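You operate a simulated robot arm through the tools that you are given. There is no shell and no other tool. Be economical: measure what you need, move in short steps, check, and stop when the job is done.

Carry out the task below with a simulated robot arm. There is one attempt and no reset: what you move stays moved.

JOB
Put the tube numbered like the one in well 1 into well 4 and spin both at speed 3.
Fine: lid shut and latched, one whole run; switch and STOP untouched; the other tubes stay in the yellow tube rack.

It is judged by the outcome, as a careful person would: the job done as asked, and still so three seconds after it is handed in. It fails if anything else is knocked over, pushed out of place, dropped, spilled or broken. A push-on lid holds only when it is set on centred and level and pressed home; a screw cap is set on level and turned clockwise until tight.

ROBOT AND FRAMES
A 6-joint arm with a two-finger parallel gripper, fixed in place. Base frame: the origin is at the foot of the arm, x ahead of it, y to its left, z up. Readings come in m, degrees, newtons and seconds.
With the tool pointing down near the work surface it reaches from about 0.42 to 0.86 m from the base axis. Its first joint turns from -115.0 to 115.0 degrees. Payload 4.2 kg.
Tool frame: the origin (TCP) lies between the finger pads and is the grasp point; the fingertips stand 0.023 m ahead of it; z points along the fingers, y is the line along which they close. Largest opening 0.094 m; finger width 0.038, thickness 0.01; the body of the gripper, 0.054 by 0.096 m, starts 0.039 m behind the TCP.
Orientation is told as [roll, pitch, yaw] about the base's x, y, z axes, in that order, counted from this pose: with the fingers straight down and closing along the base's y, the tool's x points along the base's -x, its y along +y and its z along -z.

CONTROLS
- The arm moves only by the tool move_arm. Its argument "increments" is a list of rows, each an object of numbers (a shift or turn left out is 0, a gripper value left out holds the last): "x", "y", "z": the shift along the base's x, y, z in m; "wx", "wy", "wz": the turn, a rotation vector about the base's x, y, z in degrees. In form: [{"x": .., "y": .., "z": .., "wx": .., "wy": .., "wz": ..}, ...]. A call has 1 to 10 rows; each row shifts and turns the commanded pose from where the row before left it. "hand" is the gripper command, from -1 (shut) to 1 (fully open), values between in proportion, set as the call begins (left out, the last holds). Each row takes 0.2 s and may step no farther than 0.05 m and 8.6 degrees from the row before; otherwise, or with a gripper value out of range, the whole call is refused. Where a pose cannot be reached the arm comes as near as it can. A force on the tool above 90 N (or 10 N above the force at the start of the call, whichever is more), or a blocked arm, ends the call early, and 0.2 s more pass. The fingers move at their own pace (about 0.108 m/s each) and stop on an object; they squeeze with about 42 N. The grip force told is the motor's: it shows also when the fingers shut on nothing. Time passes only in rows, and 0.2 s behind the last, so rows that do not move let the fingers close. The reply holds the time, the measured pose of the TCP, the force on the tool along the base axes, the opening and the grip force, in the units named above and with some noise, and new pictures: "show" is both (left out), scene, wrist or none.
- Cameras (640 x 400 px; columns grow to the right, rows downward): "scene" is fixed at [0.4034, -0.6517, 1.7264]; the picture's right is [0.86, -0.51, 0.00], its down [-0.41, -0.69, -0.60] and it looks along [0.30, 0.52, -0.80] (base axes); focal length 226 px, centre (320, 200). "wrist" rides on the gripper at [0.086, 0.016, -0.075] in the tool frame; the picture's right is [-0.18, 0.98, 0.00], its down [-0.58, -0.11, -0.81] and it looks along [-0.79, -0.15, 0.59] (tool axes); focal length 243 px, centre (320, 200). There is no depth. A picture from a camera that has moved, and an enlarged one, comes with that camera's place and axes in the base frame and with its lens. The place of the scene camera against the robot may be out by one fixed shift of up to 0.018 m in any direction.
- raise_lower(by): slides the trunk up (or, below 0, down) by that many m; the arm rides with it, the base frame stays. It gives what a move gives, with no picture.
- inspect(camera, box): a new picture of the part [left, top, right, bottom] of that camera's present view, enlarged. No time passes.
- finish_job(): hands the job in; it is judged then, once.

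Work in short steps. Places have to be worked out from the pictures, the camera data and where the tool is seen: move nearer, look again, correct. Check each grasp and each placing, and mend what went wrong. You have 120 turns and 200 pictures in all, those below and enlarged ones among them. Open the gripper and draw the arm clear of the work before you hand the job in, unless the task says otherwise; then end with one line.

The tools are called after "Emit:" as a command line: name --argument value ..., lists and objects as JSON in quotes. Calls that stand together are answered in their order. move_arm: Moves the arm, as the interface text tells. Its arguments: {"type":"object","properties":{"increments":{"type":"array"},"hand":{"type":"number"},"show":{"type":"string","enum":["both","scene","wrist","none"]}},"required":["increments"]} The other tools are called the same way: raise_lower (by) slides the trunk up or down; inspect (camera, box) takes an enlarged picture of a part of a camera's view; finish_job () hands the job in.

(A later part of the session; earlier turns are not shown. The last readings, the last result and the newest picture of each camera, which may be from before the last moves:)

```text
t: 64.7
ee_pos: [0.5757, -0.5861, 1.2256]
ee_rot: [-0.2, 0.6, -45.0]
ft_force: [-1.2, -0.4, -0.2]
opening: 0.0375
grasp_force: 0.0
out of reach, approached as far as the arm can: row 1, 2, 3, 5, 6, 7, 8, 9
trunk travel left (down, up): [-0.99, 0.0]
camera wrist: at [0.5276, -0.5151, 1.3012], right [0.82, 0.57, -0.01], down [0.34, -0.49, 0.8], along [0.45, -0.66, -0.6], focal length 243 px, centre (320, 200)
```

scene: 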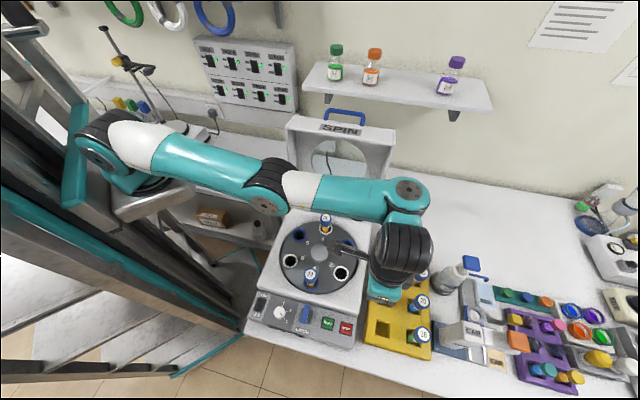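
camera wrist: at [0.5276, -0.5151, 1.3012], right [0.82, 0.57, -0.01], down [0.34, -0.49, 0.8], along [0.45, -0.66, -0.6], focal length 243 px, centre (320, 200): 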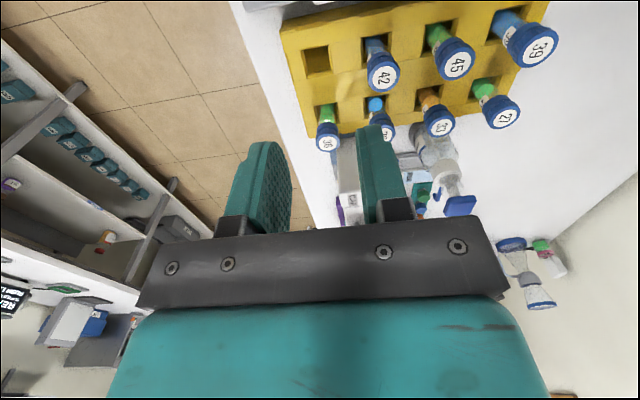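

The elbow appears to be stuck almost straight. Earlier, leaning the tool in the arm's plane (as at the rack) freed it, so I lean 19° here and then try inward.

Emit:
move_arm --increments '[{"wx": -4.5, "wy": -4.5}, {"wx": -4.5, "wy": -4.5}, {"wx": -4.5, "wy": -4.5}, {"x": -0.02, "y": 0.02}, {"x": -0.02, "y": 0.02}, {"x": -0.02, "y": 0.02}, {"x": -0.02, "y": 0.02}, {}]' --show "scene"

```text
t: 66.5
ee_pos: [0.5668, -0.5935, 1.2245]
ee_rot: [-0.3, 0.5, -45.0]
ft_force: [0.4, 0.5, 0.3]
opening: 0.0376
grasp_force: 0.2
out of reach, approached as far as the arm can: row 1, 2, 3, 4, 5, 6, 7
trunk travel left (down, up): [-0.99, 0.0]
```

scene: 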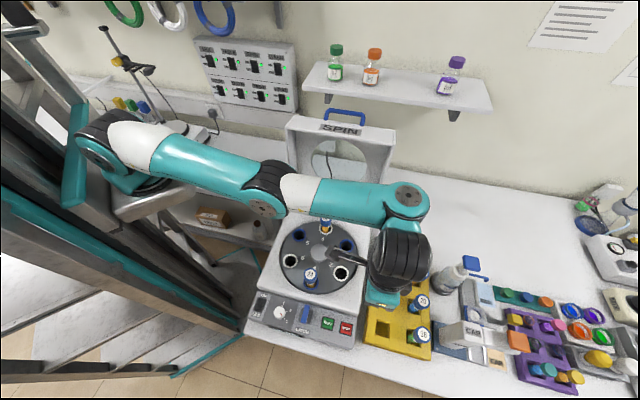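

Still pinned. Moving upward freed the elbow before, so I try that, in small steps.

Emit:
move_arm --increments '[{"z": 0.03}, {"z": 0.03}, {"z": 0.03}, {"z": 0.03}, {"z": 0.03}, {"x": -0.02, "y": 0.02, "z": 0.02}, {"x": -0.02, "y": 0.02, "z": 0.02}, {}]' --show "scene"

```text
t: 68.3
ee_pos: [0.5348, -0.5657, 1.4172]
ee_rot: [-0.2, 0.6, -45.0]
ft_force: [-0.2, -0.4, -0.3]
opening: 0.0376
grasp_force: 0.1
out of reach, approached as far as the arm can: row 7
trunk travel left (down, up): [-0.99, 0.0]
```

scene: 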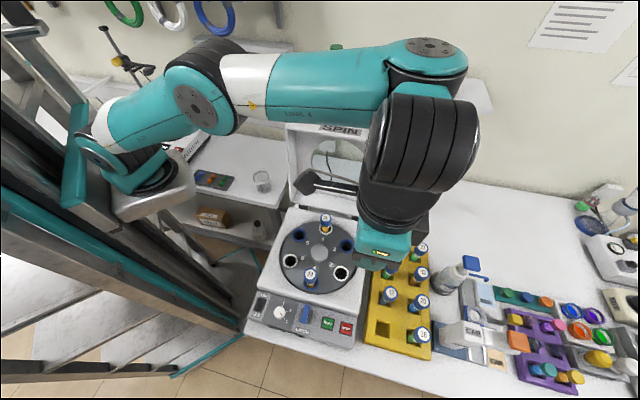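

Free again with the elbow up. I go back in to the spot where descending worked earlier, (0.364, -0.466), and then dry-run the arc from its low end upward.

Emit:
move_arm --increments '[{"x": -0.03, "y": 0.018, "z": 0.03}, {"x": -0.035, "y": 0.02}, {"x": -0.035, "y": 0.02}, {"x": -0.035, "y": 0.021}, {"x": -0.035, "y": 0.021}, {"z": -0.04}, {"z": -0.04}, {"z": -0.04}, {"z": -0.04}, {"z": -0.04}]' --show "none"

Emit:
move_arm --increments '[{"z": -0.04}, {"z": -0.04}, {"z": -0.04}, {"x": 0.037, "y": -0.01}, {"x": 0.037, "y": -0.012}, {}]' --show "scene"

```text
t: 70.5
ee_pos: [0.4351, -0.6265, 1.4007]
ee_rot: [-0.1, 0.6, -45.0]
ft_force: [-0.7, -0.9, -0.6]
opening: 0.0377
grasp_force: 0.1
out of reach, approached as far as the arm can: row 1, 2, 3, 4, 5, 6, 7, 8, 9, 10
trunk travel left (down, up): [-0.99, 0.0]
```

```text
t: 71.9
ee_pos: [0.5219, -0.6776, 1.2886]
ee_rot: [-0.3, 0.6, -44.9]
ft_force: [0.0, 0.1, 0.2]
opening: 0.0377
grasp_force: 0.0
out of reach, approached as far as the arm can: row 1, 2, 3
trunk travel left (down, up): [-0.99, 0.0]
```

scene: 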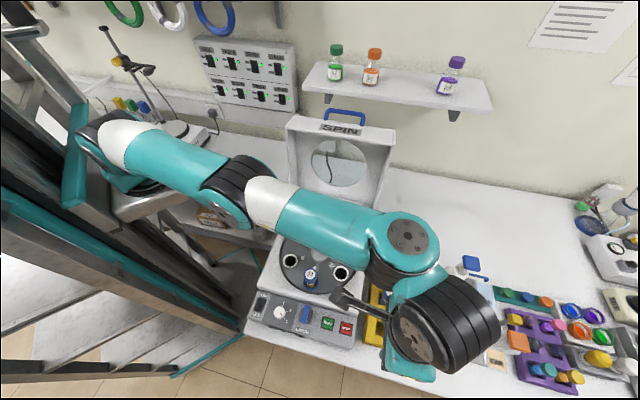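

I try the lean here at nearly full stretch, reproducing the conditions at the rack where it worked.

Emit:
move_arm --increments '[{"wx": -4.5, "wy": -4.5}, {"wx": -4.5, "wy": -4.5}, {"wx": -4.5, "wy": -4.5}, {}]' --show "none"

```text
t: 72.9
ee_pos: [0.5208, -0.6752, 1.2943]
ee_rot: [-0.5, -5.3, -45.1]
ft_force: [0.5, 0.3, 0.1]
opening: 0.0377
grasp_force: 0.1
out of reach, approached as far as the arm can: row 1, 2, 3
trunk travel left (down, up): [-0.99, 0.0]
```

The limit looks like a wrist-range effect that I got round earlier by going far out, leaning 19°, then moving in while yawing +75°. I reproduce that: first out to (0.622, -0.667) with the lean.

Emit:
move_arm --increments '[{"x": 0.034, "y": 0.003, "z": -0.01}, {"x": 0.034, "y": 0.003, "z": -0.01}, {"wx": -3.3, "wy": -3.3}, {"wx": -3.3, "wy": -3.3}, {"x": 0.02, "y": 0.0, "wx": -3.3, "wy": -3.3}, {"x": 0.015}, {}]' --show "none"

```text
t: 74.5
ee_pos: [0.6274, -0.698, 1.2858]
ee_rot: [-0.6, -19.2, -45.0]
ft_force: [-0.2, 0.9, 0.3]
opening: 0.0373
grasp_force: 0.1
out of reach, approached as far as the arm can: row 2, 3, 4, 5
trunk travel left (down, up): [-0.99, 0.0]
```

Reached with the full lean. Now the inward move with +75° of yaw, as before.

Emit:
move_arm --increments '[{"x": -0.003, "y": 0.015, "z": -0.013}, {"x": -0.002, "y": 0.016, "z": -0.013}, {}]' --show "none"

Emit:
move_arm --increments '[{"x": -0.006, "y": 0.022, "wz": 7.5}, {"x": -0.006, "y": 0.022, "wz": 7.5}, {"x": -0.006, "y": 0.022, "wz": 7.5}, {"x": -0.006, "y": 0.022, "wz": 7.5}, {"x": -0.006, "y": 0.022, "wz": 7.5}, {"x": -0.006, "y": 0.022, "wz": 7.5}, {"x": -0.006, "y": 0.022, "wz": 7.5}, {"x": -0.006, "y": 0.022, "wz": 7.5}, {"x": -0.006, "y": 0.022, "wz": 7.5}, {"x": -0.006, "y": 0.022, "wz": 7.5}]' --show "scene"

```text
t: 75.3
ee_pos: [0.6358, -0.6905, 1.2623]
ee_rot: [-0.5, -19.1, -45.0]
ft_force: [0.4, 0.2, 0.4]
opening: 0.0376
grasp_force: 0.1
out of reach, approached as far as the arm can: row 1, 2
trunk travel left (down, up): [-0.99, 0.0]
```

```text
t: 77.5
ee_pos: [0.6333, -0.5582, 1.2789]
ee_rot: [-0.5, -19.2, 30.2]
ft_force: [-0.5, 0.0, -0.5]
opening: 0.0377
grasp_force: 0.0
out of reach, approached as far as the arm can: row 1, 2, 3, 4, 5, 6, 7, 8, 9, 10
trunk travel left (down, up): [-0.99, 0.0]
```

scene: 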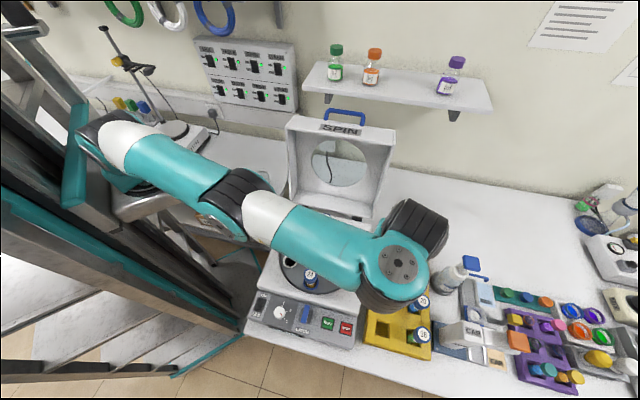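

The arm is still on the wrong side of that limit. The start pose led to the good posture before, so I return to it: up first, tool upright.

Emit:
move_arm --increments '[{"z": 0.03}, {"z": 0.03}, {"z": 0.03, "wx": -3.2, "wy": 5.5}, {"z": 0.03, "wx": -3.2, "wy": 5.5}, {"z": 0.03, "wx": -3.2, "wy": 5.5}, {"z": 0.03}, {"z": 0.03}, {"z": 0.03}, {"z": 0.02}, {}]' --show "none"

Emit:
raise_lower --by -0.15

```text
t: 79.7
ee_pos: [0.6171, -0.5397, 1.5289]
ee_rot: [-0.6, 0.0, 30.0]
ft_force: [0.2, -0.6, -0.3]
opening: 0.0377
grasp_force: 0.2
out of reach, approached as far as the arm can: row 8, 9
trunk travel left (down, up): [-0.99, 0.0]
```

```text
t: 81.4
ee_pos: [0.6181, -0.5404, 1.3772]
ee_rot: [-0.6, -0.1, 29.9]
ft_force: [0.4, 0.0, 0.4]
opening: 0.0375
grasp_force: 0.1
trunk travel left (down, up): [-0.84, 0.15]
```

Now toward the start pose (0.54, -0.27, 1.452, yaw 0).

Emit:
move_arm --increments '[{"x": -0.008, "y": 0.027, "z": 0.0075, "wz": -3}, {"x": -0.008, "y": 0.027, "z": 0.0075, "wz": -3}, {"x": -0.008, "y": 0.027, "z": 0.0075, "wz": -3}, {"x": -0.008, "y": 0.027, "z": 0.0075, "wz": -3}, {"x": -0.008, "y": 0.027, "z": 0.0075, "wz": -3}, {"x": -0.008, "y": 0.027, "z": 0.0075, "wz": -3}, {"x": -0.008, "y": 0.027, "z": 0.0075, "wz": -3}, {"x": -0.008, "y": 0.027, "z": 0.0075, "wz": -3}, {"x": -0.008, "y": 0.027, "z": 0.0075, "wz": -3}, {"x": -0.008, "y": 0.027, "z": 0.0075, "wz": -3}]' --show "scene"

```text
t: 83.6
ee_pos: [0.538, -0.2709, 1.4521]
ee_rot: [-0.6, 0.0, 0.1]
ft_force: [0.1, -0.5, 0.3]
opening: 0.0375
grasp_force: 0.0
trunk travel left (down, up): [-0.84, 0.15]
```

scene: 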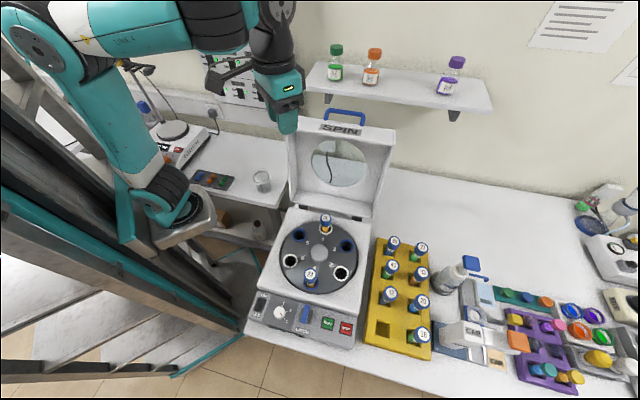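

Back at the start posture with no limits hit. Now to (0.364, -0.466) at this height, then down there, where the column was fully reachable before.

Emit:
move_arm --increments '[{"x": -0.022, "y": -0.0245, "wz": -5.6}, {"x": -0.022, "y": -0.0245, "wz": -5.6}, {"x": -0.022, "y": -0.0245, "wz": -5.6}, {"x": -0.022, "y": -0.0245, "wz": -5.6}, {"x": -0.022, "y": -0.0245, "wz": -5.6}, {"x": -0.022, "y": -0.0245, "wz": -5.6}, {"x": -0.022, "y": -0.0245, "wz": -5.6}, {"x": -0.022, "y": -0.0245, "wz": -5.6}]' --show "none"

Emit:
move_arm --increments '[{"z": -0.03}, {"z": -0.03}, {"z": -0.03}, {"z": -0.03}]' --show "scene"

```text
t: 85.4
ee_pos: [0.3648, -0.466, 1.4528]
ee_rot: [-0.7, -0.1, -44.9]
ft_force: [-0.3, -0.4, -0.8]
opening: 0.0375
grasp_force: 0.1
trunk travel left (down, up): [-0.84, 0.15]
```

```text
t: 86.4
ee_pos: [0.3824, -0.501, 1.4076]
ee_rot: [-0.5, 0.0, -44.6]
ft_force: [0.8, -0.4, 0.5]
opening: 0.0378
grasp_force: 0.1
out of reach, approached as far as the arm can: row 1, 2, 3, 4
trunk travel left (down, up): [-0.84, 0.15]
```

scene: 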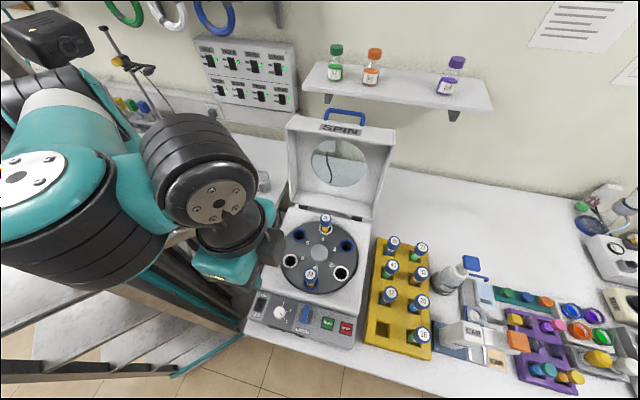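

Here too the wrist limit (forearm cannot drop below level in this posture) appears. The very first motion did cross it, so I go back to the start pose and repeat that motion exactly.

Emit:
move_arm --increments '[{"x": -0.008, "y": 0.017, "z": 0.025}, {"x": -0.008, "y": 0.017, "z": 0.02}, {"x": 0.022, "y": 0.0245, "wz": 5.6}, {"x": 0.022, "y": 0.0245, "wz": 5.6}, {"x": 0.022, "y": 0.0245, "wz": 5.6}, {"x": 0.022, "y": 0.0245, "wz": 5.6}, {"x": 0.022, "y": 0.0245, "wz": 5.6}, {"x": 0.022, "y": 0.0245, "wz": 5.6}, {"x": 0.022, "y": 0.0245, "wz": 5.6}, {"x": 0.022, "y": 0.0245, "wz": 5.6}]' --show "none"

Emit:
move_arm --increments '[{"x": 0.008, "y": -0.039, "z": -0.022, "wz": -4.5}, {"x": 0.008, "y": -0.039, "z": -0.022, "wz": -4.5}, {"x": 0.008, "y": -0.039, "z": -0.022, "wz": -4.5}, {"x": 0.008, "y": -0.039, "z": -0.022, "wz": -4.5}, {"x": 0.008, "y": -0.039, "z": -0.022, "wz": -4.5}, {"x": 0.008, "y": -0.039, "z": -0.022, "wz": -4.5}, {"x": 0.008, "y": -0.039, "z": -0.022, "wz": -4.5}, {"x": 0.008, "y": -0.039, "z": -0.022, "wz": -4.5}, {"x": 0.008, "y": -0.039, "z": -0.022, "wz": -4.5}, {"x": 0.008, "y": -0.039, "z": -0.022, "wz": -4.5}]' --show "scene"

```text
t: 88.6
ee_pos: [0.5417, -0.2727, 1.4519]
ee_rot: [-0.6, -0.2, 0.1]
ft_force: [-0.3, -0.2, -0.6]
opening: 0.0376
grasp_force: 0.0
trunk travel left (down, up): [-0.84, 0.15]
```

```text
t: 90.8
ee_pos: [0.58, -0.6386, 1.2257]
ee_rot: [-0.6, -0.1, -45.0]
ft_force: [-0.3, 0.6, 1.4]
opening: 0.0376
grasp_force: 0.0
out of reach, approached as far as the arm can: row 2, 9, 10
trunk travel left (down, up): [-0.84, 0.15]
```

scene: 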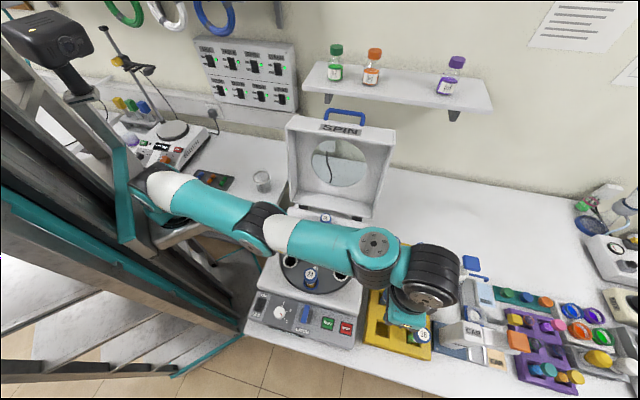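

Same behaviour as at first. I test with the lean and inward moves from here.

Emit:
move_arm --increments '[{"wx": -4.71, "wy": -4.71}, {"wx": -4.71, "wy": -4.71}, {"wx": -4.71, "wy": -4.71}, {"x": -0.015, "y": 0.02}, {"x": -0.015, "y": 0.02}, {"x": -0.015, "y": 0.02}, {}]' --show "none"

```text
t: 92.4
ee_pos: [0.5652, -0.6178, 1.2587]
ee_rot: [-1.2, -14.6, -45.0]
ft_force: [0.1, 0.1, -0.4]
opening: 0.0375
grasp_force: 0.0
out of reach, approached as far as the arm can: row 1, 3, 5, 6
trunk travel left (down, up): [-0.84, 0.15]
```

Not yet. I retrace the original sequence fully: out to (0.625, -0.664) with 19° lean, then down to the same arm-relative height as when I gripped the tube.

Emit:
move_arm --increments '[{"x": 0.02, "y": -0.015, "wx": -1.6, "wy": -1.6}, {"x": 0.02, "y": -0.015, "wx": -1.6, "wy": -1.6}, {"x": 0.02, "y": -0.016}, {}]' --show "none"

Emit:
move_arm --increments '[{"z": -0.02}, {"z": -0.02}, {"z": -0.02}, {"z": -0.02}, {"z": -0.02}, {"z": -0.02}, {"z": -0.02}, {}]' --show "scene"

```text
t: 93.4
ee_pos: [0.6303, -0.6501, 1.2831]
ee_rot: [-2.6, -18.3, -45.0]
ft_force: [-0.8, 0.4, 0.0]
opening: 0.0376
grasp_force: 0.1
out of reach, approached as far as the arm can: row 2, 3
trunk travel left (down, up): [-0.84, 0.15]
```

```text
t: 95.2
ee_pos: [0.6504, -0.6725, 1.1735]
ee_rot: [-1.1, -18.8, -45.1]
ft_force: [-0.9, 0.3, -0.3]
opening: 0.0375
grasp_force: 0.1
out of reach, approached as far as the arm can: row 1, 2, 3, 4, 5, 6, 7
trunk travel left (down, up): [-0.84, 0.15]
```

scene: 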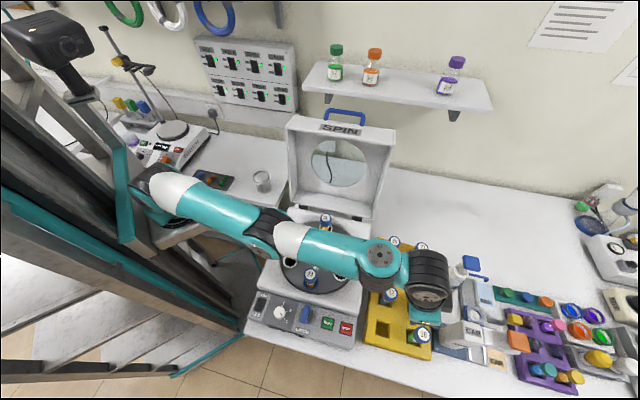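

I think the elbow has flipped through straight and is pinned at its stop, because I ran it to full stretch. I go back up to the start posture (which bends the elbow properly), and this time will stay short of full stretch.

Emit:
move_arm --increments '[{"z": 0.03}, {"z": 0.03}, {"z": 0.03, "wx": 4.5, "wy": 4.5}, {"z": 0.03, "wx": 4.5, "wy": 4.5}, {"z": 0.03, "wx": 4.5, "wy": 4.5}, {"z": 0.03}, {"z": 0.03}, {"x": -0.02, "y": 0.02, "z": 0.02}, {"x": -0.02, "y": 0.02, "z": 0.02}, {}]' --show "none"

Emit:
move_arm --increments '[{"x": -0.012, "y": 0.03, "z": 0.008, "wz": 4.5}, {"x": -0.012, "y": 0.03, "z": 0.008, "wz": 4.5}, {"x": -0.012, "y": 0.03, "z": 0.008, "wz": 4.5}, {"x": -0.012, "y": 0.03, "z": 0.008, "wz": 4.5}, {"x": -0.012, "y": 0.03, "z": 0.008, "wz": 4.5}, {"x": -0.008, "y": 0.03, "z": 0.006, "wz": 4.5}, {"x": -0.008, "y": 0.03, "z": 0.006, "wz": 4.5}, {}]' --show "scene"

```text
t: 97.4
ee_pos: [0.5444, -0.5579, 1.3882]
ee_rot: [-1.1, -2.9, -44.9]
ft_force: [0.0, 0.2, -0.1]
opening: 0.0375
grasp_force: 0.0
out of reach, approached as far as the arm can: row 2, 3, 4, 5
trunk travel left (down, up): [-0.84, 0.15]
```

```text
t: 99.2
ee_pos: [0.4778, -0.3498, 1.4543]
ee_rot: [-1.0, -2.8, -13.4]
ft_force: [-1.3, 0.4, 0.2]
opening: 0.0375
grasp_force: 0.1
out of reach, approached as far as the arm can: row 5, 6, 7
trunk travel left (down, up): [-0.84, 0.15]
```

scene: 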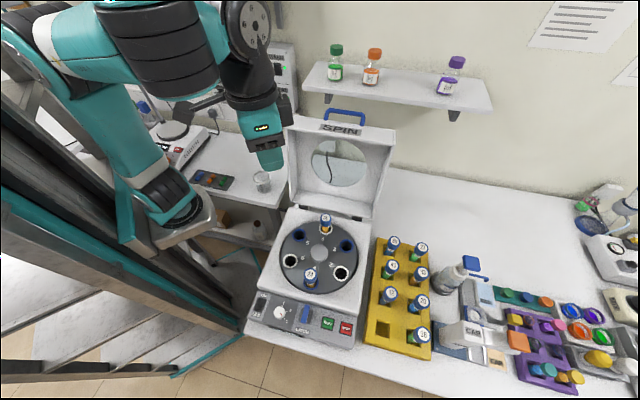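

Elbow bent again. Now outward staying high, stopping well before full stretch.

Emit:
move_arm --increments '[{"x": 0.008, "y": -0.032, "wz": -4, "wx": 0.5, "wy": 1.3}, {"x": 0.008, "y": -0.032, "wz": -4, "wx": 0.5, "wy": 1.3}, {"x": 0.008, "y": -0.032, "wz": -4}, {"x": 0.008, "y": -0.032, "wz": -4}, {"x": 0.013, "y": -0.023, "z": -0.02, "wz": -4}, {"x": 0.013, "y": -0.023, "z": -0.025, "wz": -4}, {"x": 0.014, "y": -0.024, "z": -0.025, "wz": -4}, {"wz": -4}, {}]' --show "scene"

```text
t: 101.2
ee_pos: [0.5478, -0.5522, 1.3829]
ee_rot: [-0.9, -0.1, -45.5]
ft_force: [-0.4, 0.3, -0.2]
opening: 0.0376
grasp_force: 0.2
trunk travel left (down, up): [-0.84, 0.15]
```

scene: 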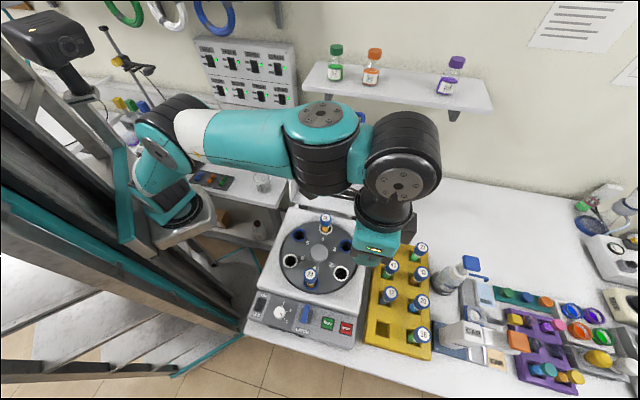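

No limits hit this time. Now lean 19° in the arm's plane while moving the TCP outward so the wrist stays put.

Emit:
move_arm --increments '[{"x": 0.01, "y": -0.011, "wx": -3.4, "wy": -3.4}, {"x": 0.01, "y": -0.011, "wx": -3.4, "wy": -3.4}, {"x": 0.01, "y": -0.011, "wx": -3.4, "wy": -3.4}, {"x": 0.01, "y": -0.011, "z": -0.01, "wx": -3.4, "wy": -3.4}, {"x": 0.008, "y": -0.01, "z": -0.015}, {}]' --show "none"

```text
t: 102.6
ee_pos: [0.5961, -0.6043, 1.3592]
ee_rot: [-0.8, -19.3, -45.5]
ft_force: [0.0, -0.3, 0.1]
opening: 0.0374
grasp_force: 0.2
trunk travel left (down, up): [-0.84, 0.15]
```

All accepted. Now lower toward the earlier rack pose (relative z 1.11), going slightly outward.

Emit:
move_arm --increments '[{"x": 0.006, "y": -0.012, "z": -0.025}, {"x": 0.006, "y": -0.012, "z": -0.025}, {"x": 0.006, "y": -0.012, "z": -0.025}, {"x": 0.006, "y": -0.014, "z": -0.025}, {"x": 0.004, "y": -0.012, "z": -0.02}, {}]' --show "scene"

```text
t: 104.0
ee_pos: [0.6257, -0.6648, 1.2386]
ee_rot: [-0.8, -19.3, -45.5]
ft_force: [-0.3, 0.4, 0.1]
opening: 0.0377
grasp_force: 0.1
trunk travel left (down, up): [-0.84, 0.15]
```

scene: 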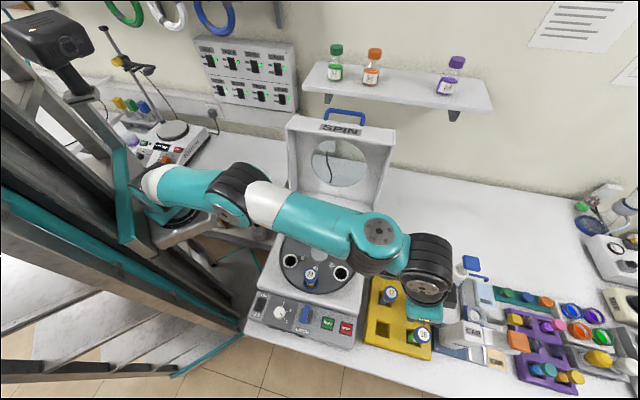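

Exactly the earlier good state, elbow up. I lower to z=1.13 and then do the inward yaw move.

Emit:
move_arm --increments '[{"z": -0.02}, {"z": -0.02}, {"z": -0.02}, {"z": -0.02}, {"z": -0.02}, {"z": -0.02}, {}]' --show "none"

Emit:
move_arm --increments '[{"x": -0.006, "y": 0.022, "wz": 7.5}, {"x": -0.006, "y": 0.022, "wz": 7.5}, {"x": -0.006, "y": 0.022, "wz": 7.5}, {"x": -0.006, "y": 0.022, "wz": 7.5}, {"x": -0.006, "y": 0.022, "wz": 7.5}, {"x": -0.006, "y": 0.022, "wz": 7.5}, {"x": -0.006, "y": 0.022, "wz": 7.5}, {"x": -0.006, "y": 0.022, "wz": 7.5}, {"x": -0.006, "y": 0.022, "wz": 7.5}, {"x": -0.006, "y": 0.022, "wz": 7.5}]' --show "scene"

```text
t: 105.6
ee_pos: [0.6217, -0.668, 1.1186]
ee_rot: [-0.8, -19.4, -45.5]
ft_force: [-0.3, -0.2, -0.3]
opening: 0.0375
grasp_force: 0.0
trunk travel left (down, up): [-0.84, 0.15]
```

```text
t: 107.8
ee_pos: [0.5632, -0.4446, 1.12]
ee_rot: [-0.8, -19.4, 29.6]
ft_force: [1.3, -0.3, 0.3]
opening: 0.0373
grasp_force: 0.0
trunk travel left (down, up): [-0.84, 0.15]
```

scene: 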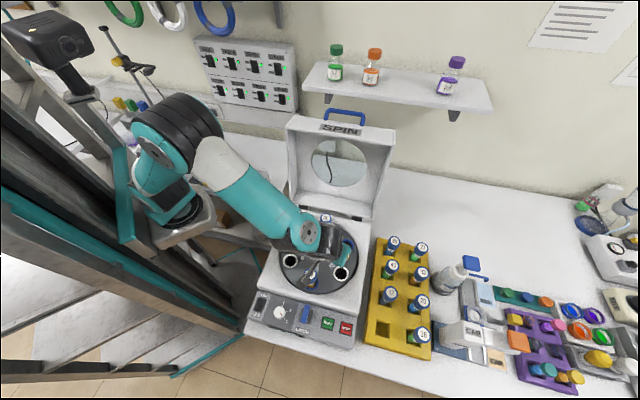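

That works: good posture and no limits. Now I raise the trunk fully (keeps the arm away from full stretch at handle height), straighten the tool and yaw to -45° over the rotor.

Emit:
raise_lower --by 0.15

Emit:
move_arm --increments '[{"wx": -3.2, "wy": 5.6}, {"wx": -3.2, "wy": 5.6}, {"wx": -3.2, "wy": 5.6}, {"x": -0.004, "y": 0.008, "wz": -8.5}, {"x": -0.004, "y": 0.008, "wz": -8.5}, {"x": -0.004, "y": 0.008, "wz": -8.5}, {"x": -0.004, "y": 0.008, "wz": -8.5}, {"x": -0.004, "y": 0.008, "wz": -8.5}, {"x": -0.004, "y": 0.008, "wz": -8.5}, {"wz": -8.5}]' --show "none"

Emit:
move_arm --increments '[{"wz": -7.6}, {"wz": -7.6}, {}]' --show "scene"

```text
t: 109.6
ee_pos: [0.5632, -0.4456, 1.2708]
ee_rot: [-0.8, -19.4, 29.5]
ft_force: [0.0, 0.1, -0.1]
opening: 0.0376
grasp_force: 0.0
trunk travel left (down, up): [-0.99, 0.0]
```

```text
t: 111.8
ee_pos: [0.5391, -0.3964, 1.2697]
ee_rot: [-0.8, 0.0, -30.1]
ft_force: [-0.4, 0.0, 0.2]
opening: 0.0377
grasp_force: 0.0
trunk travel left (down, up): [-0.99, 0.0]
```

```text
t: 112.6
ee_pos: [0.5399, -0.3966, 1.2711]
ee_rot: [-0.9, 0.1, -45.3]
ft_force: [-0.6, 0.0, -0.1]
opening: 0.0376
grasp_force: 0.1
trunk travel left (down, up): [-0.99, 0.0]
```

scene: 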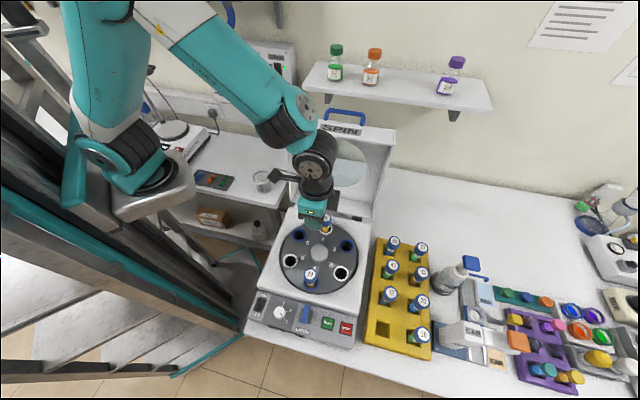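

Good posture at yaw -45°. I go up along the arc and on to a point above the bar at z 1.37, keeping off full stretch.

Emit:
move_arm --increments '[{"x": 0.02, "y": 0.02, "z": 0.02}, {"x": 0.02, "y": 0.02, "z": 0.02}, {"x": 0.02, "y": 0.02, "z": 0.02}, {"x": 0.02, "y": 0.02, "z": 0.02}, {"x": 0.02, "y": 0.02, "z": 0.02}, {"x": 0.02, "y": 0.02}, {"x": 0.025, "y": 0.025}, {"x": 0.025, "y": 0.025}, {"x": 0.025, "y": 0.025}, {"x": 0.025, "y": 0.025}]' --show "none" --hand 0.15

```text
t: 114.8
ee_pos: [0.7574, -0.1784, 1.3695]
ee_rot: [-0.9, 0.1, -45.1]
ft_force: [0.2, 0.9, -0.7]
opening: 0.054
grasp_force: 0.1
trunk travel left (down, up): [-0.99, 0.0]
```

No limits. I set the opening to 40 mm and move to f≈0.485 at z 1.36, then look.

Emit:
move_arm --increments '[{"x": 0.02, "y": 0.02}, {"x": 0.02, "y": 0.02}, {"x": 0.0135, "y": 0.0135, "z": -0.01}, {}]' --hand -0.14

Emit:
inspect --camera "wrist" --box '[160, 0, 480, 200]'

Emit:
inspect --camera "scene" --box '[270, 40, 430, 140]'

```text
t: 115.8
ee_pos: [0.8149, -0.1256, 1.3571]
ee_rot: [-0.9, 0.0, -45.3]
ft_force: [0.9, 0.0, -0.6]
opening: 0.0405
grasp_force: 0.0
trunk travel left (down, up): [-0.99, 0.0]
camera wrist: at [0.7673, -0.0514, 1.4321], right [0.83, 0.56, -0.02], down [0.34, -0.48, 0.81], along [0.45, -0.67, -0.59], focal length 243 px, centre (320, 200)
```

scene: 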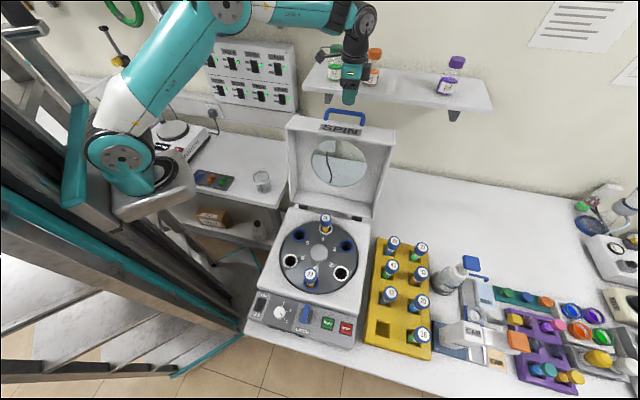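
wrist: 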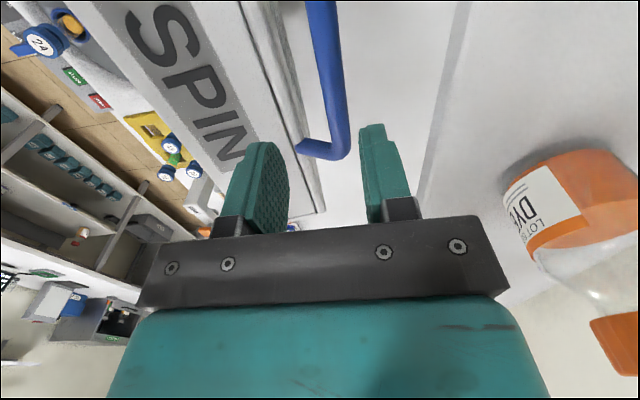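

```text
2.00 times, centred on (320, 100) of wrist
camera zoom: at [0.7673, -0.0514, 1.4321], right [0.83, 0.56, -0.02], down [0.34, -0.48, 0.81], along [0.45, -0.67, -0.59], focal length 485 px, centre (320, 400)
```

zoom: 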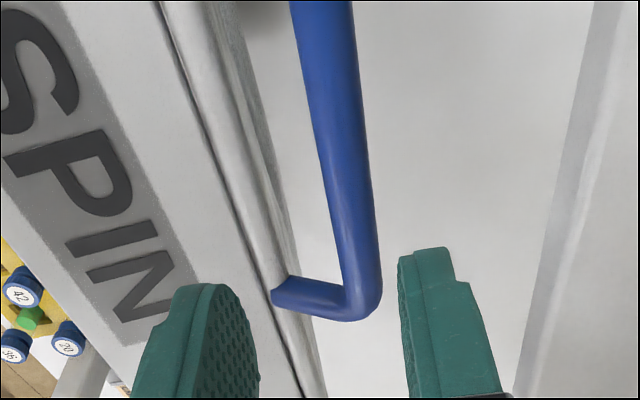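

```text
4.00 times, centred on (350, 90) of scene
camera zoom: at [0.4034, -0.6517, 1.7264], right [0.86, -0.51, 0.0], down [-0.41, -0.69, -0.6], along [0.3, 0.52, -0.8], focal length 906 px, centre (200, 640)
```

zoom: 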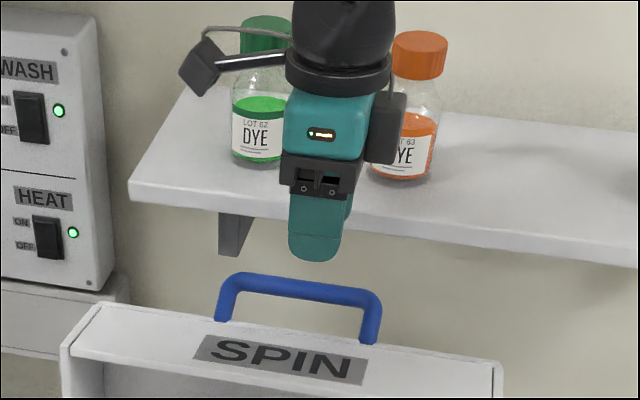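

The bar will pass between the fingers with the shelf edge still about 3 cm off the back finger. I lower in small steps.

Emit:
move_arm --increments '[{"x": 0.001, "y": 0.002, "z": -0.015}, {"z": -0.015}, {"z": -0.015}, {"z": -0.013}, {}]'

Emit:
inspect --camera "scene" --box '[270, 40, 430, 140]'

```text
t: 117.0
ee_pos: [0.8144, -0.1224, 1.3012]
ee_rot: [-0.9, 0.0, -45.1]
ft_force: [0.6, 0.3, 0.5]
opening: 0.0403
grasp_force: 0.0
trunk travel left (down, up): [-0.99, 0.0]
camera wrist: at [0.7673, -0.0488, 1.3756], right [0.83, 0.56, -0.02], down [0.34, -0.48, 0.81], along [0.45, -0.67, -0.59], focal length 243 px, centre (320, 200)
```

scene: 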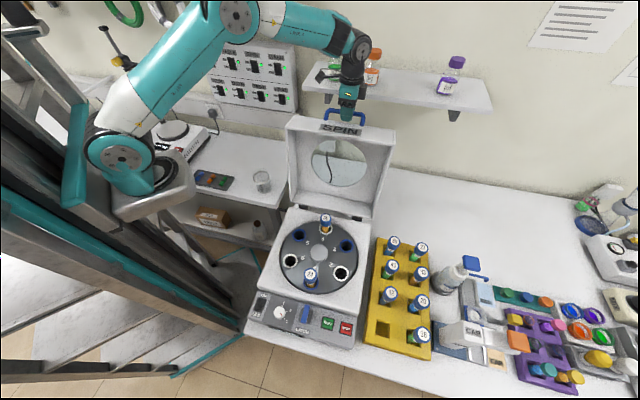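
wrist: 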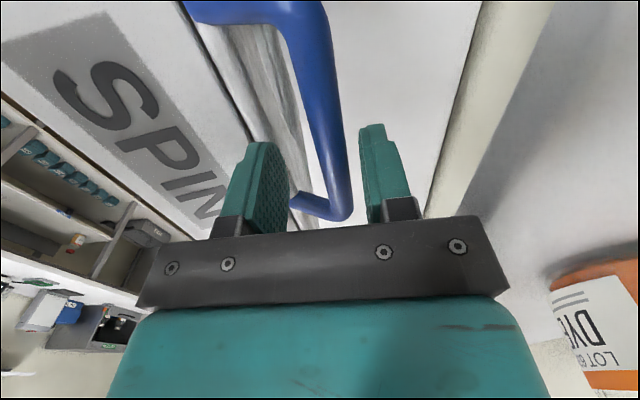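

```text
4.00 times, centred on (350, 90) of scene
camera zoom: at [0.4034, -0.6517, 1.7264], right [0.86, -0.51, 0.0], down [-0.41, -0.69, -0.6], along [0.3, 0.52, -0.8], focal length 906 px, centre (200, 640)
```

zoom: 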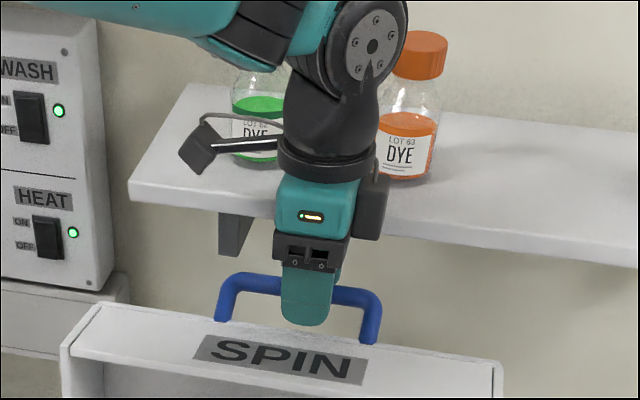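

The bar is between the fingers, no contact force. I lower 4 mm more and close.

Emit:
move_arm --increments '[{"z": -0.004}, {}]' --show "none"

Emit:
move_arm --increments '[{}, {}]' --hand -1 --show "wrist"

```text
t: 117.6
ee_pos: [0.8133, -0.1221, 1.2973]
ee_rot: [-0.9, 0.0, -45.2]
ft_force: [0.2, 0.1, 0.3]
opening: 0.0404
grasp_force: 0.1
trunk travel left (down, up): [-0.99, 0.0]
```

```text
t: 118.2
ee_pos: [0.8135, -0.1227, 1.2977]
ee_rot: [-0.8, -0.1, -45.3]
ft_force: [3.3, 3.2, 6.2]
opening: 0.0147
grasp_force: 45.5
trunk travel left (down, up): [-0.99, 0.0]
camera wrist: at [0.767, -0.0481, 1.372], right [0.83, 0.56, -0.01], down [0.34, -0.48, 0.81], along [0.45, -0.67, -0.59], focal length 243 px, centre (320, 200)
```

wrist: 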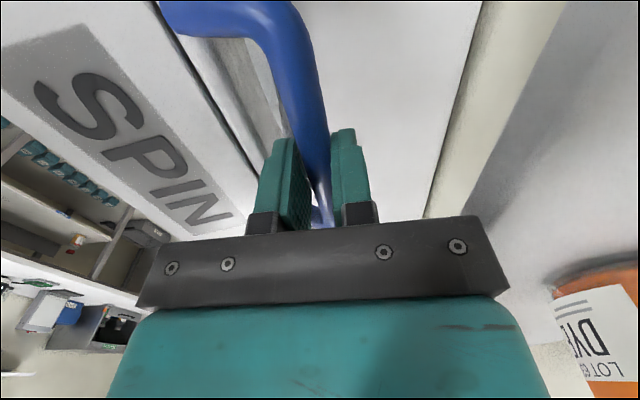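

Gripped with hardly any side force. I begin the arc in small steps and watch the forces.

Emit:
move_arm --increments '[{"x": -0.0102, "y": -0.0102, "z": 0.007}, {"x": -0.0102, "y": -0.0102, "z": 0.0066}, {"x": -0.0106, "y": -0.0106, "z": 0.0058}, {"x": -0.0106, "y": -0.0106, "z": 0.0053}]' --show "none"

```text
t: 119.2
ee_pos: [0.7731, -0.1616, 1.322]
ee_rot: [-0.9, 0.0, -45.3]
ft_force: [5.8, -2.8, 3.2]
opening: 0.0148
grasp_force: 44.9
trunk travel left (down, up): [-0.99, 0.0]
```

Forces tiny. I continue over the top of the arc.

Emit:
move_arm --increments '[{"x": -0.0109, "y": -0.0109, "z": 0.0045}, {"x": -0.0109, "y": -0.0109, "z": 0.004}, {"x": -0.0111, "y": -0.0111, "z": 0.0032}, {"x": -0.0111, "y": -0.0111, "z": 0.0025}, {"x": -0.0112, "y": -0.0112, "z": 0.0018}, {"x": -0.0112, "y": -0.0112, "z": 0.0012}]' --show "scene"

```text
t: 120.6
ee_pos: [0.7055, -0.2303, 1.3413]
ee_rot: [-0.9, -0.1, -45.2]
ft_force: [9.8, -8.6, 2.3]
opening: 0.0146
grasp_force: 45.0
trunk travel left (down, up): [-0.99, 0.0]
```

scene: 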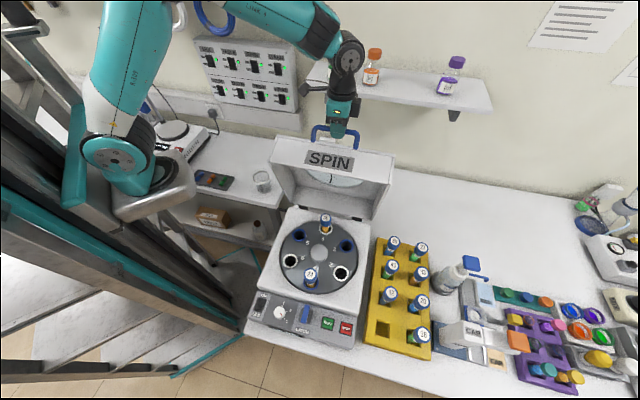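

Following well; there is a slight sideways pull of 13 N, so I add a small lateral correction and go on.

Emit:
move_arm --increments '[{"x": -0.0105, "y": -0.0121, "z": 0.0005}, {"x": -0.0105, "y": -0.0121, "z": -0.0003}, {"x": -0.0105, "y": -0.012, "z": -0.0008}, {"x": -0.0107, "y": -0.0118, "z": -0.0018}, {"x": -0.0106, "y": -0.0116, "z": -0.0023}, {"x": -0.0106, "y": -0.0116, "z": -0.0031}, {"x": -0.0104, "y": -0.0114, "z": -0.0037}, {"x": -0.0104, "y": -0.0114, "z": -0.0044}]' --show "scene"

```text
t: 122.4
ee_pos: [0.6181, -0.3198, 1.3233]
ee_rot: [-1.0, 0.5, -45.1]
ft_force: [-28.9, 28.9, 1.1]
opening: 0.0146
grasp_force: 45.0
trunk travel left (down, up): [-0.99, 0.0]
```

scene: 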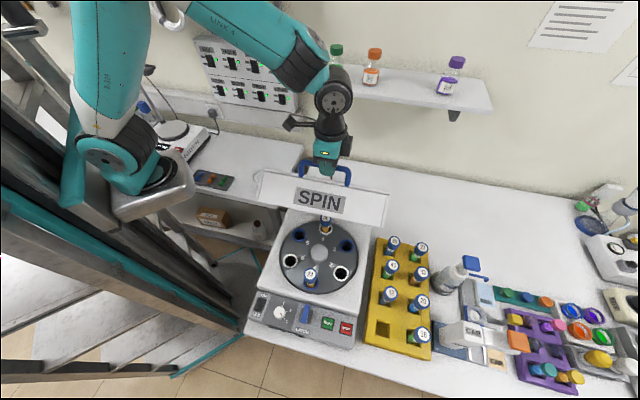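

The lateral correction was too much (41 N the other way), so I take it back in the next rows while continuing down the arc.

Emit:
move_arm --increments '[{"x": -0.0114, "y": -0.0096, "z": -0.005}, {"x": -0.0114, "y": -0.0096, "z": -0.0057}, {"x": -0.0105, "y": -0.0101, "z": -0.0064}, {"x": -0.0103, "y": -0.0103, "z": -0.007}]' --show "none"

```text
t: 123.4
ee_pos: [0.5747, -0.364, 1.2997]
ee_rot: [-0.9, 0.1, -45.2]
ft_force: [-19.8, 17.0, 3.6]
opening: 0.0147
grasp_force: 45.3
trunk travel left (down, up): [-0.99, 0.0]
```

Still a 26 N lateral pull; I ease a bit more in the same direction as I continue.

Emit:
move_arm --increments '[{"x": -0.0105, "y": -0.0091, "z": -0.0076}, {"x": -0.0105, "y": -0.0091, "z": -0.0082}, {"x": -0.0098, "y": -0.0088, "z": -0.0088}, {"x": -0.0098, "y": -0.0088, "z": -0.0094}]' --show "scene"

```text
t: 124.4
ee_pos: [0.5386, -0.4008, 1.2673]
ee_rot: [-1.0, -0.4, -45.3]
ft_force: [-5.6, -10.2, 16.5]
opening: 0.0146
grasp_force: 44.6
trunk travel left (down, up): [-0.99, 0.0]
```

scene: 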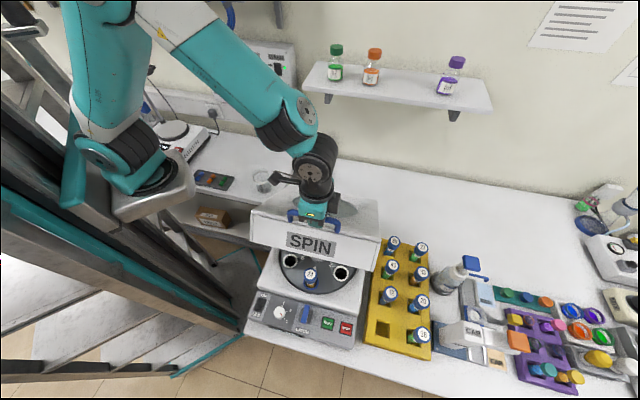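

Low forces now, the lid about two-thirds closed. I continue with a slightly larger radius.

Emit:
move_arm --increments '[{"x": -0.0092, "y": -0.0092, "z": -0.009}, {"x": -0.0091, "y": -0.0091, "z": -0.0099}, {"x": -0.0083, "y": -0.0083, "z": -0.011}, {"x": -0.0079, "y": -0.0079, "z": -0.0116}, {"x": -0.0075, "y": -0.0075, "z": -0.012}, {"x": -0.0072, "y": -0.0072, "z": -0.0125}]' --show "none"

```text
t: 125.8
ee_pos: [0.4889, -0.4514, 1.1987]
ee_rot: [-0.8, 0.1, -45.2]
ft_force: [-0.6, -16.8, 9.2]
opening: 0.0147
grasp_force: 45.1
trunk travel left (down, up): [-0.99, 0.0]
```

Good. Next 10° of the arc, then a look.

Emit:
move_arm --increments '[{"x": -0.0073, "y": -0.0071, "z": -0.0122}, {"x": -0.0069, "y": -0.0069, "z": -0.0129}, {"x": -0.006, "y": -0.006, "z": -0.0137}, {"x": -0.0056, "y": -0.0056, "z": -0.0141}]'

Emit:
inspect --camera "scene" --box '[230, 170, 400, 350]'

```text
t: 126.8
ee_pos: [0.4641, -0.476, 1.1452]
ee_rot: [-0.9, -0.1, -45.0]
ft_force: [19.9, -16.4, -2.1]
opening: 0.0148
grasp_force: 44.5
trunk travel left (down, up): [-0.99, 0.0]
camera wrist: at [0.4154, -0.4027, 1.2197], right [0.83, 0.56, -0.01], down [0.34, -0.48, 0.81], along [0.45, -0.67, -0.59], focal length 243 px, centre (320, 200)
```

scene: 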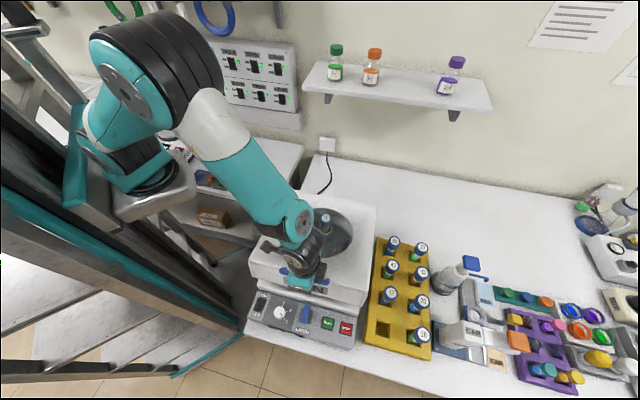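
wrist: 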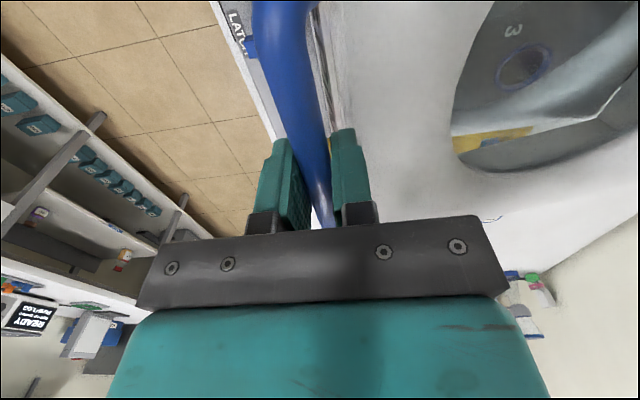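

```text
2.22 times, centred on (315, 260) of scene
camera zoom: at [0.4034, -0.6517, 1.7264], right [0.86, -0.51, 0.0], down [-0.41, -0.69, -0.6], along [0.3, 0.52, -0.8], focal length 503 px, centre (331, 67)
```

zoom: 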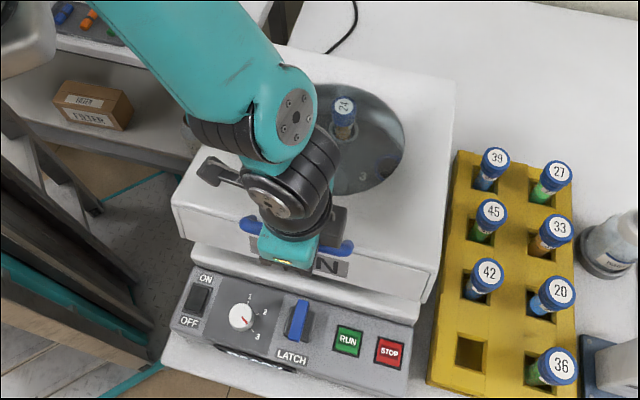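

Almost closed. I continue down until contact shows in the vertical force.

Emit:
move_arm --increments '[{"x": -0.0047, "y": -0.0055, "z": -0.0145}, {"x": -0.0043, "y": -0.0051, "z": -0.0147}, {"x": -0.0042, "y": -0.0042, "z": -0.0151}]' --show "none"

Emit:
inspect --camera "scene" --box '[230, 170, 400, 350]'

```text
t: 127.6
ee_pos: [0.4482, -0.4898, 1.1009]
ee_rot: [-0.9, 0.1, -45.2]
ft_force: [16.6, -17.4, -0.3]
opening: 0.0149
grasp_force: 44.1
trunk travel left (down, up): [-0.99, 0.0]
```

```text
2.22 times, centred on (315, 260) of scene
camera zoom: at [0.4034, -0.6517, 1.7264], right [0.86, -0.51, 0.0], down [-0.41, -0.69, -0.6], along [0.3, 0.52, -0.8], focal length 503 px, centre (331, 67)
```

zoom: 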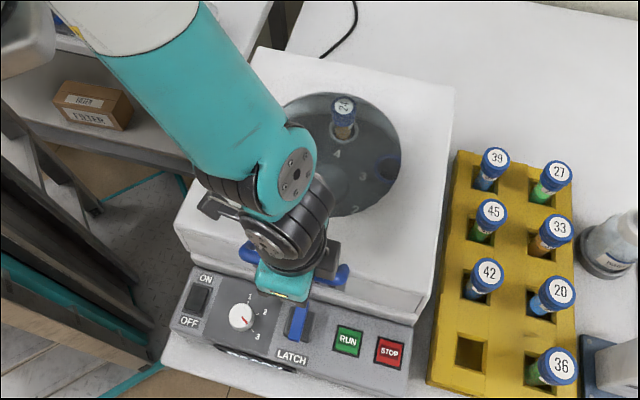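

Not yet in contact. Two more smaller steps.

Emit:
move_arm --increments '[{"x": -0.0018, "y": -0.0022, "z": -0.0076}, {"x": -0.0018, "y": -0.0022, "z": -0.0076}, {"x": -0.0015, "y": -0.0015, "z": -0.0077}, {"x": -0.0015, "y": -0.0015, "z": -0.0077}]' --show "none"

Emit:
inspect --camera "scene" --box '[230, 170, 400, 350]'

```text
t: 128.6
ee_pos: [0.4423, -0.4958, 1.075]
ee_rot: [-0.8, -0.1, -45.1]
ft_force: [1.4, -0.5, 43.3]
opening: 0.0151
grasp_force: 45.2
trunk travel left (down, up): [-0.99, 0.0]
```

```text
2.22 times, centred on (315, 260) of scene
camera zoom: at [0.4034, -0.6517, 1.7264], right [0.86, -0.51, 0.0], down [-0.41, -0.69, -0.6], along [0.3, 0.52, -0.8], focal length 503 px, centre (331, 67)
```

zoom: 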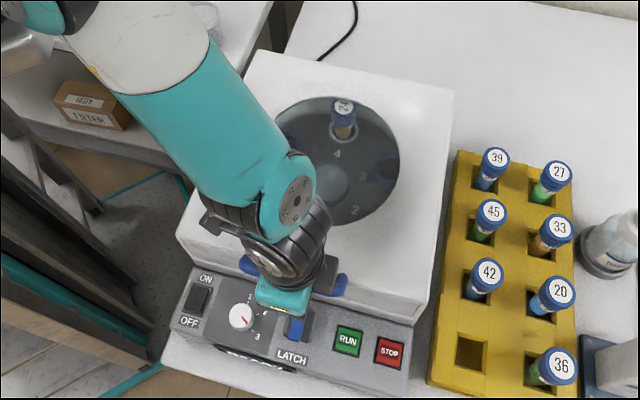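

43 N of support: the lid has landed. I open the fingers and rise.

Emit:
move_arm --increments '[{}, {}, {"z": 0.02}, {"z": 0.03}, {"z": 0.03}, {"z": 0.03}]' --hand -0.2

Emit:
inspect --camera "scene" --box '[230, 170, 400, 350]'

```text
t: 129.7
ee_pos: [0.4438, -0.4948, 1.1198]
ee_rot: [-2.2, 0.5, -44.8]
ft_force: [25.8, 23.9, -63.2]
opening: 0.0546
grasp_force: 19.1
trunk travel left (down, up): [-0.99, 0.0]
stopped in row 5: the force on the tool passed its limit (the readings are from after the stop); the commanded pose is now the measured one
camera wrist: at [0.3964, -0.421, 1.1951], right [0.82, 0.57, -0.04], down [0.36, -0.47, 0.8], along [0.44, -0.68, -0.59], focal length 243 px, centre (320, 200)
```

scene: 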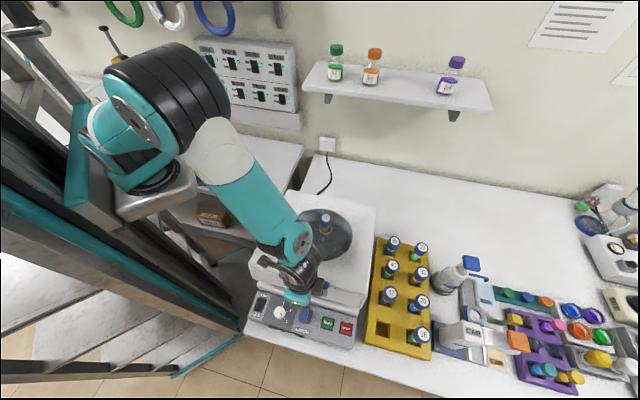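
wrist: 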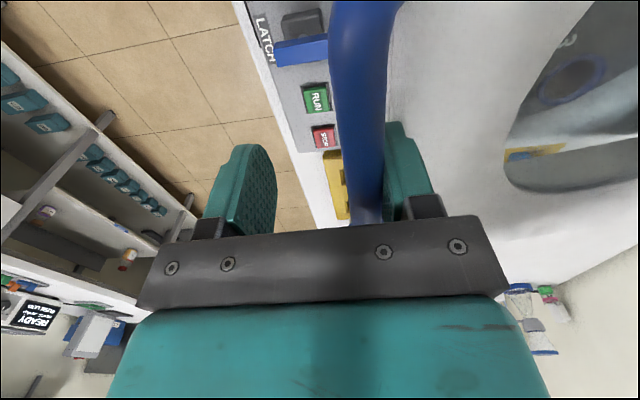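

```text
2.22 times, centred on (315, 260) of scene
camera zoom: at [0.4034, -0.6517, 1.7264], right [0.86, -0.51, 0.0], down [-0.41, -0.69, -0.6], along [0.3, 0.52, -0.8], focal length 503 px, centre (331, 67)
```

zoom: 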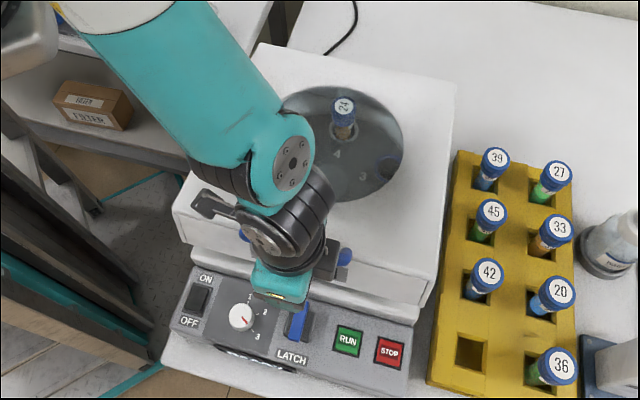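

The back finger caught under the bar and lifted the lid again about 4 cm. I lower it back down, then centre the fingers on the bar before withdrawing.

Emit:
move_arm --increments '[{"x": -0.001, "y": -0.001, "z": -0.01}, {"x": -0.001, "y": -0.001, "z": -0.01}, {"z": -0.01}, {"z": -0.01}, {}]' --show "wrist"

```text
t: 130.9
ee_pos: [0.4381, -0.4987, 1.0864]
ee_rot: [-2.0, 0.3, -45.2]
ft_force: [0.2, 0.3, 0.8]
opening: 0.0376
grasp_force: 0.1
trunk travel left (down, up): [-0.99, 0.0]
camera wrist: at [0.3914, -0.4244, 1.161], right [0.83, 0.56, -0.03], down [0.35, -0.47, 0.81], along [0.44, -0.68, -0.59], focal length 243 px, centre (320, 200)
```

wrist: 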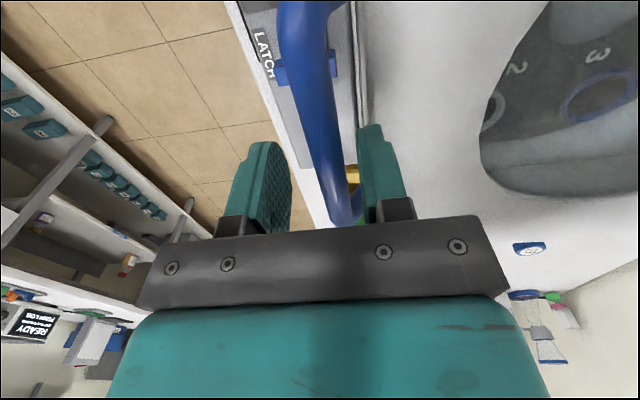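

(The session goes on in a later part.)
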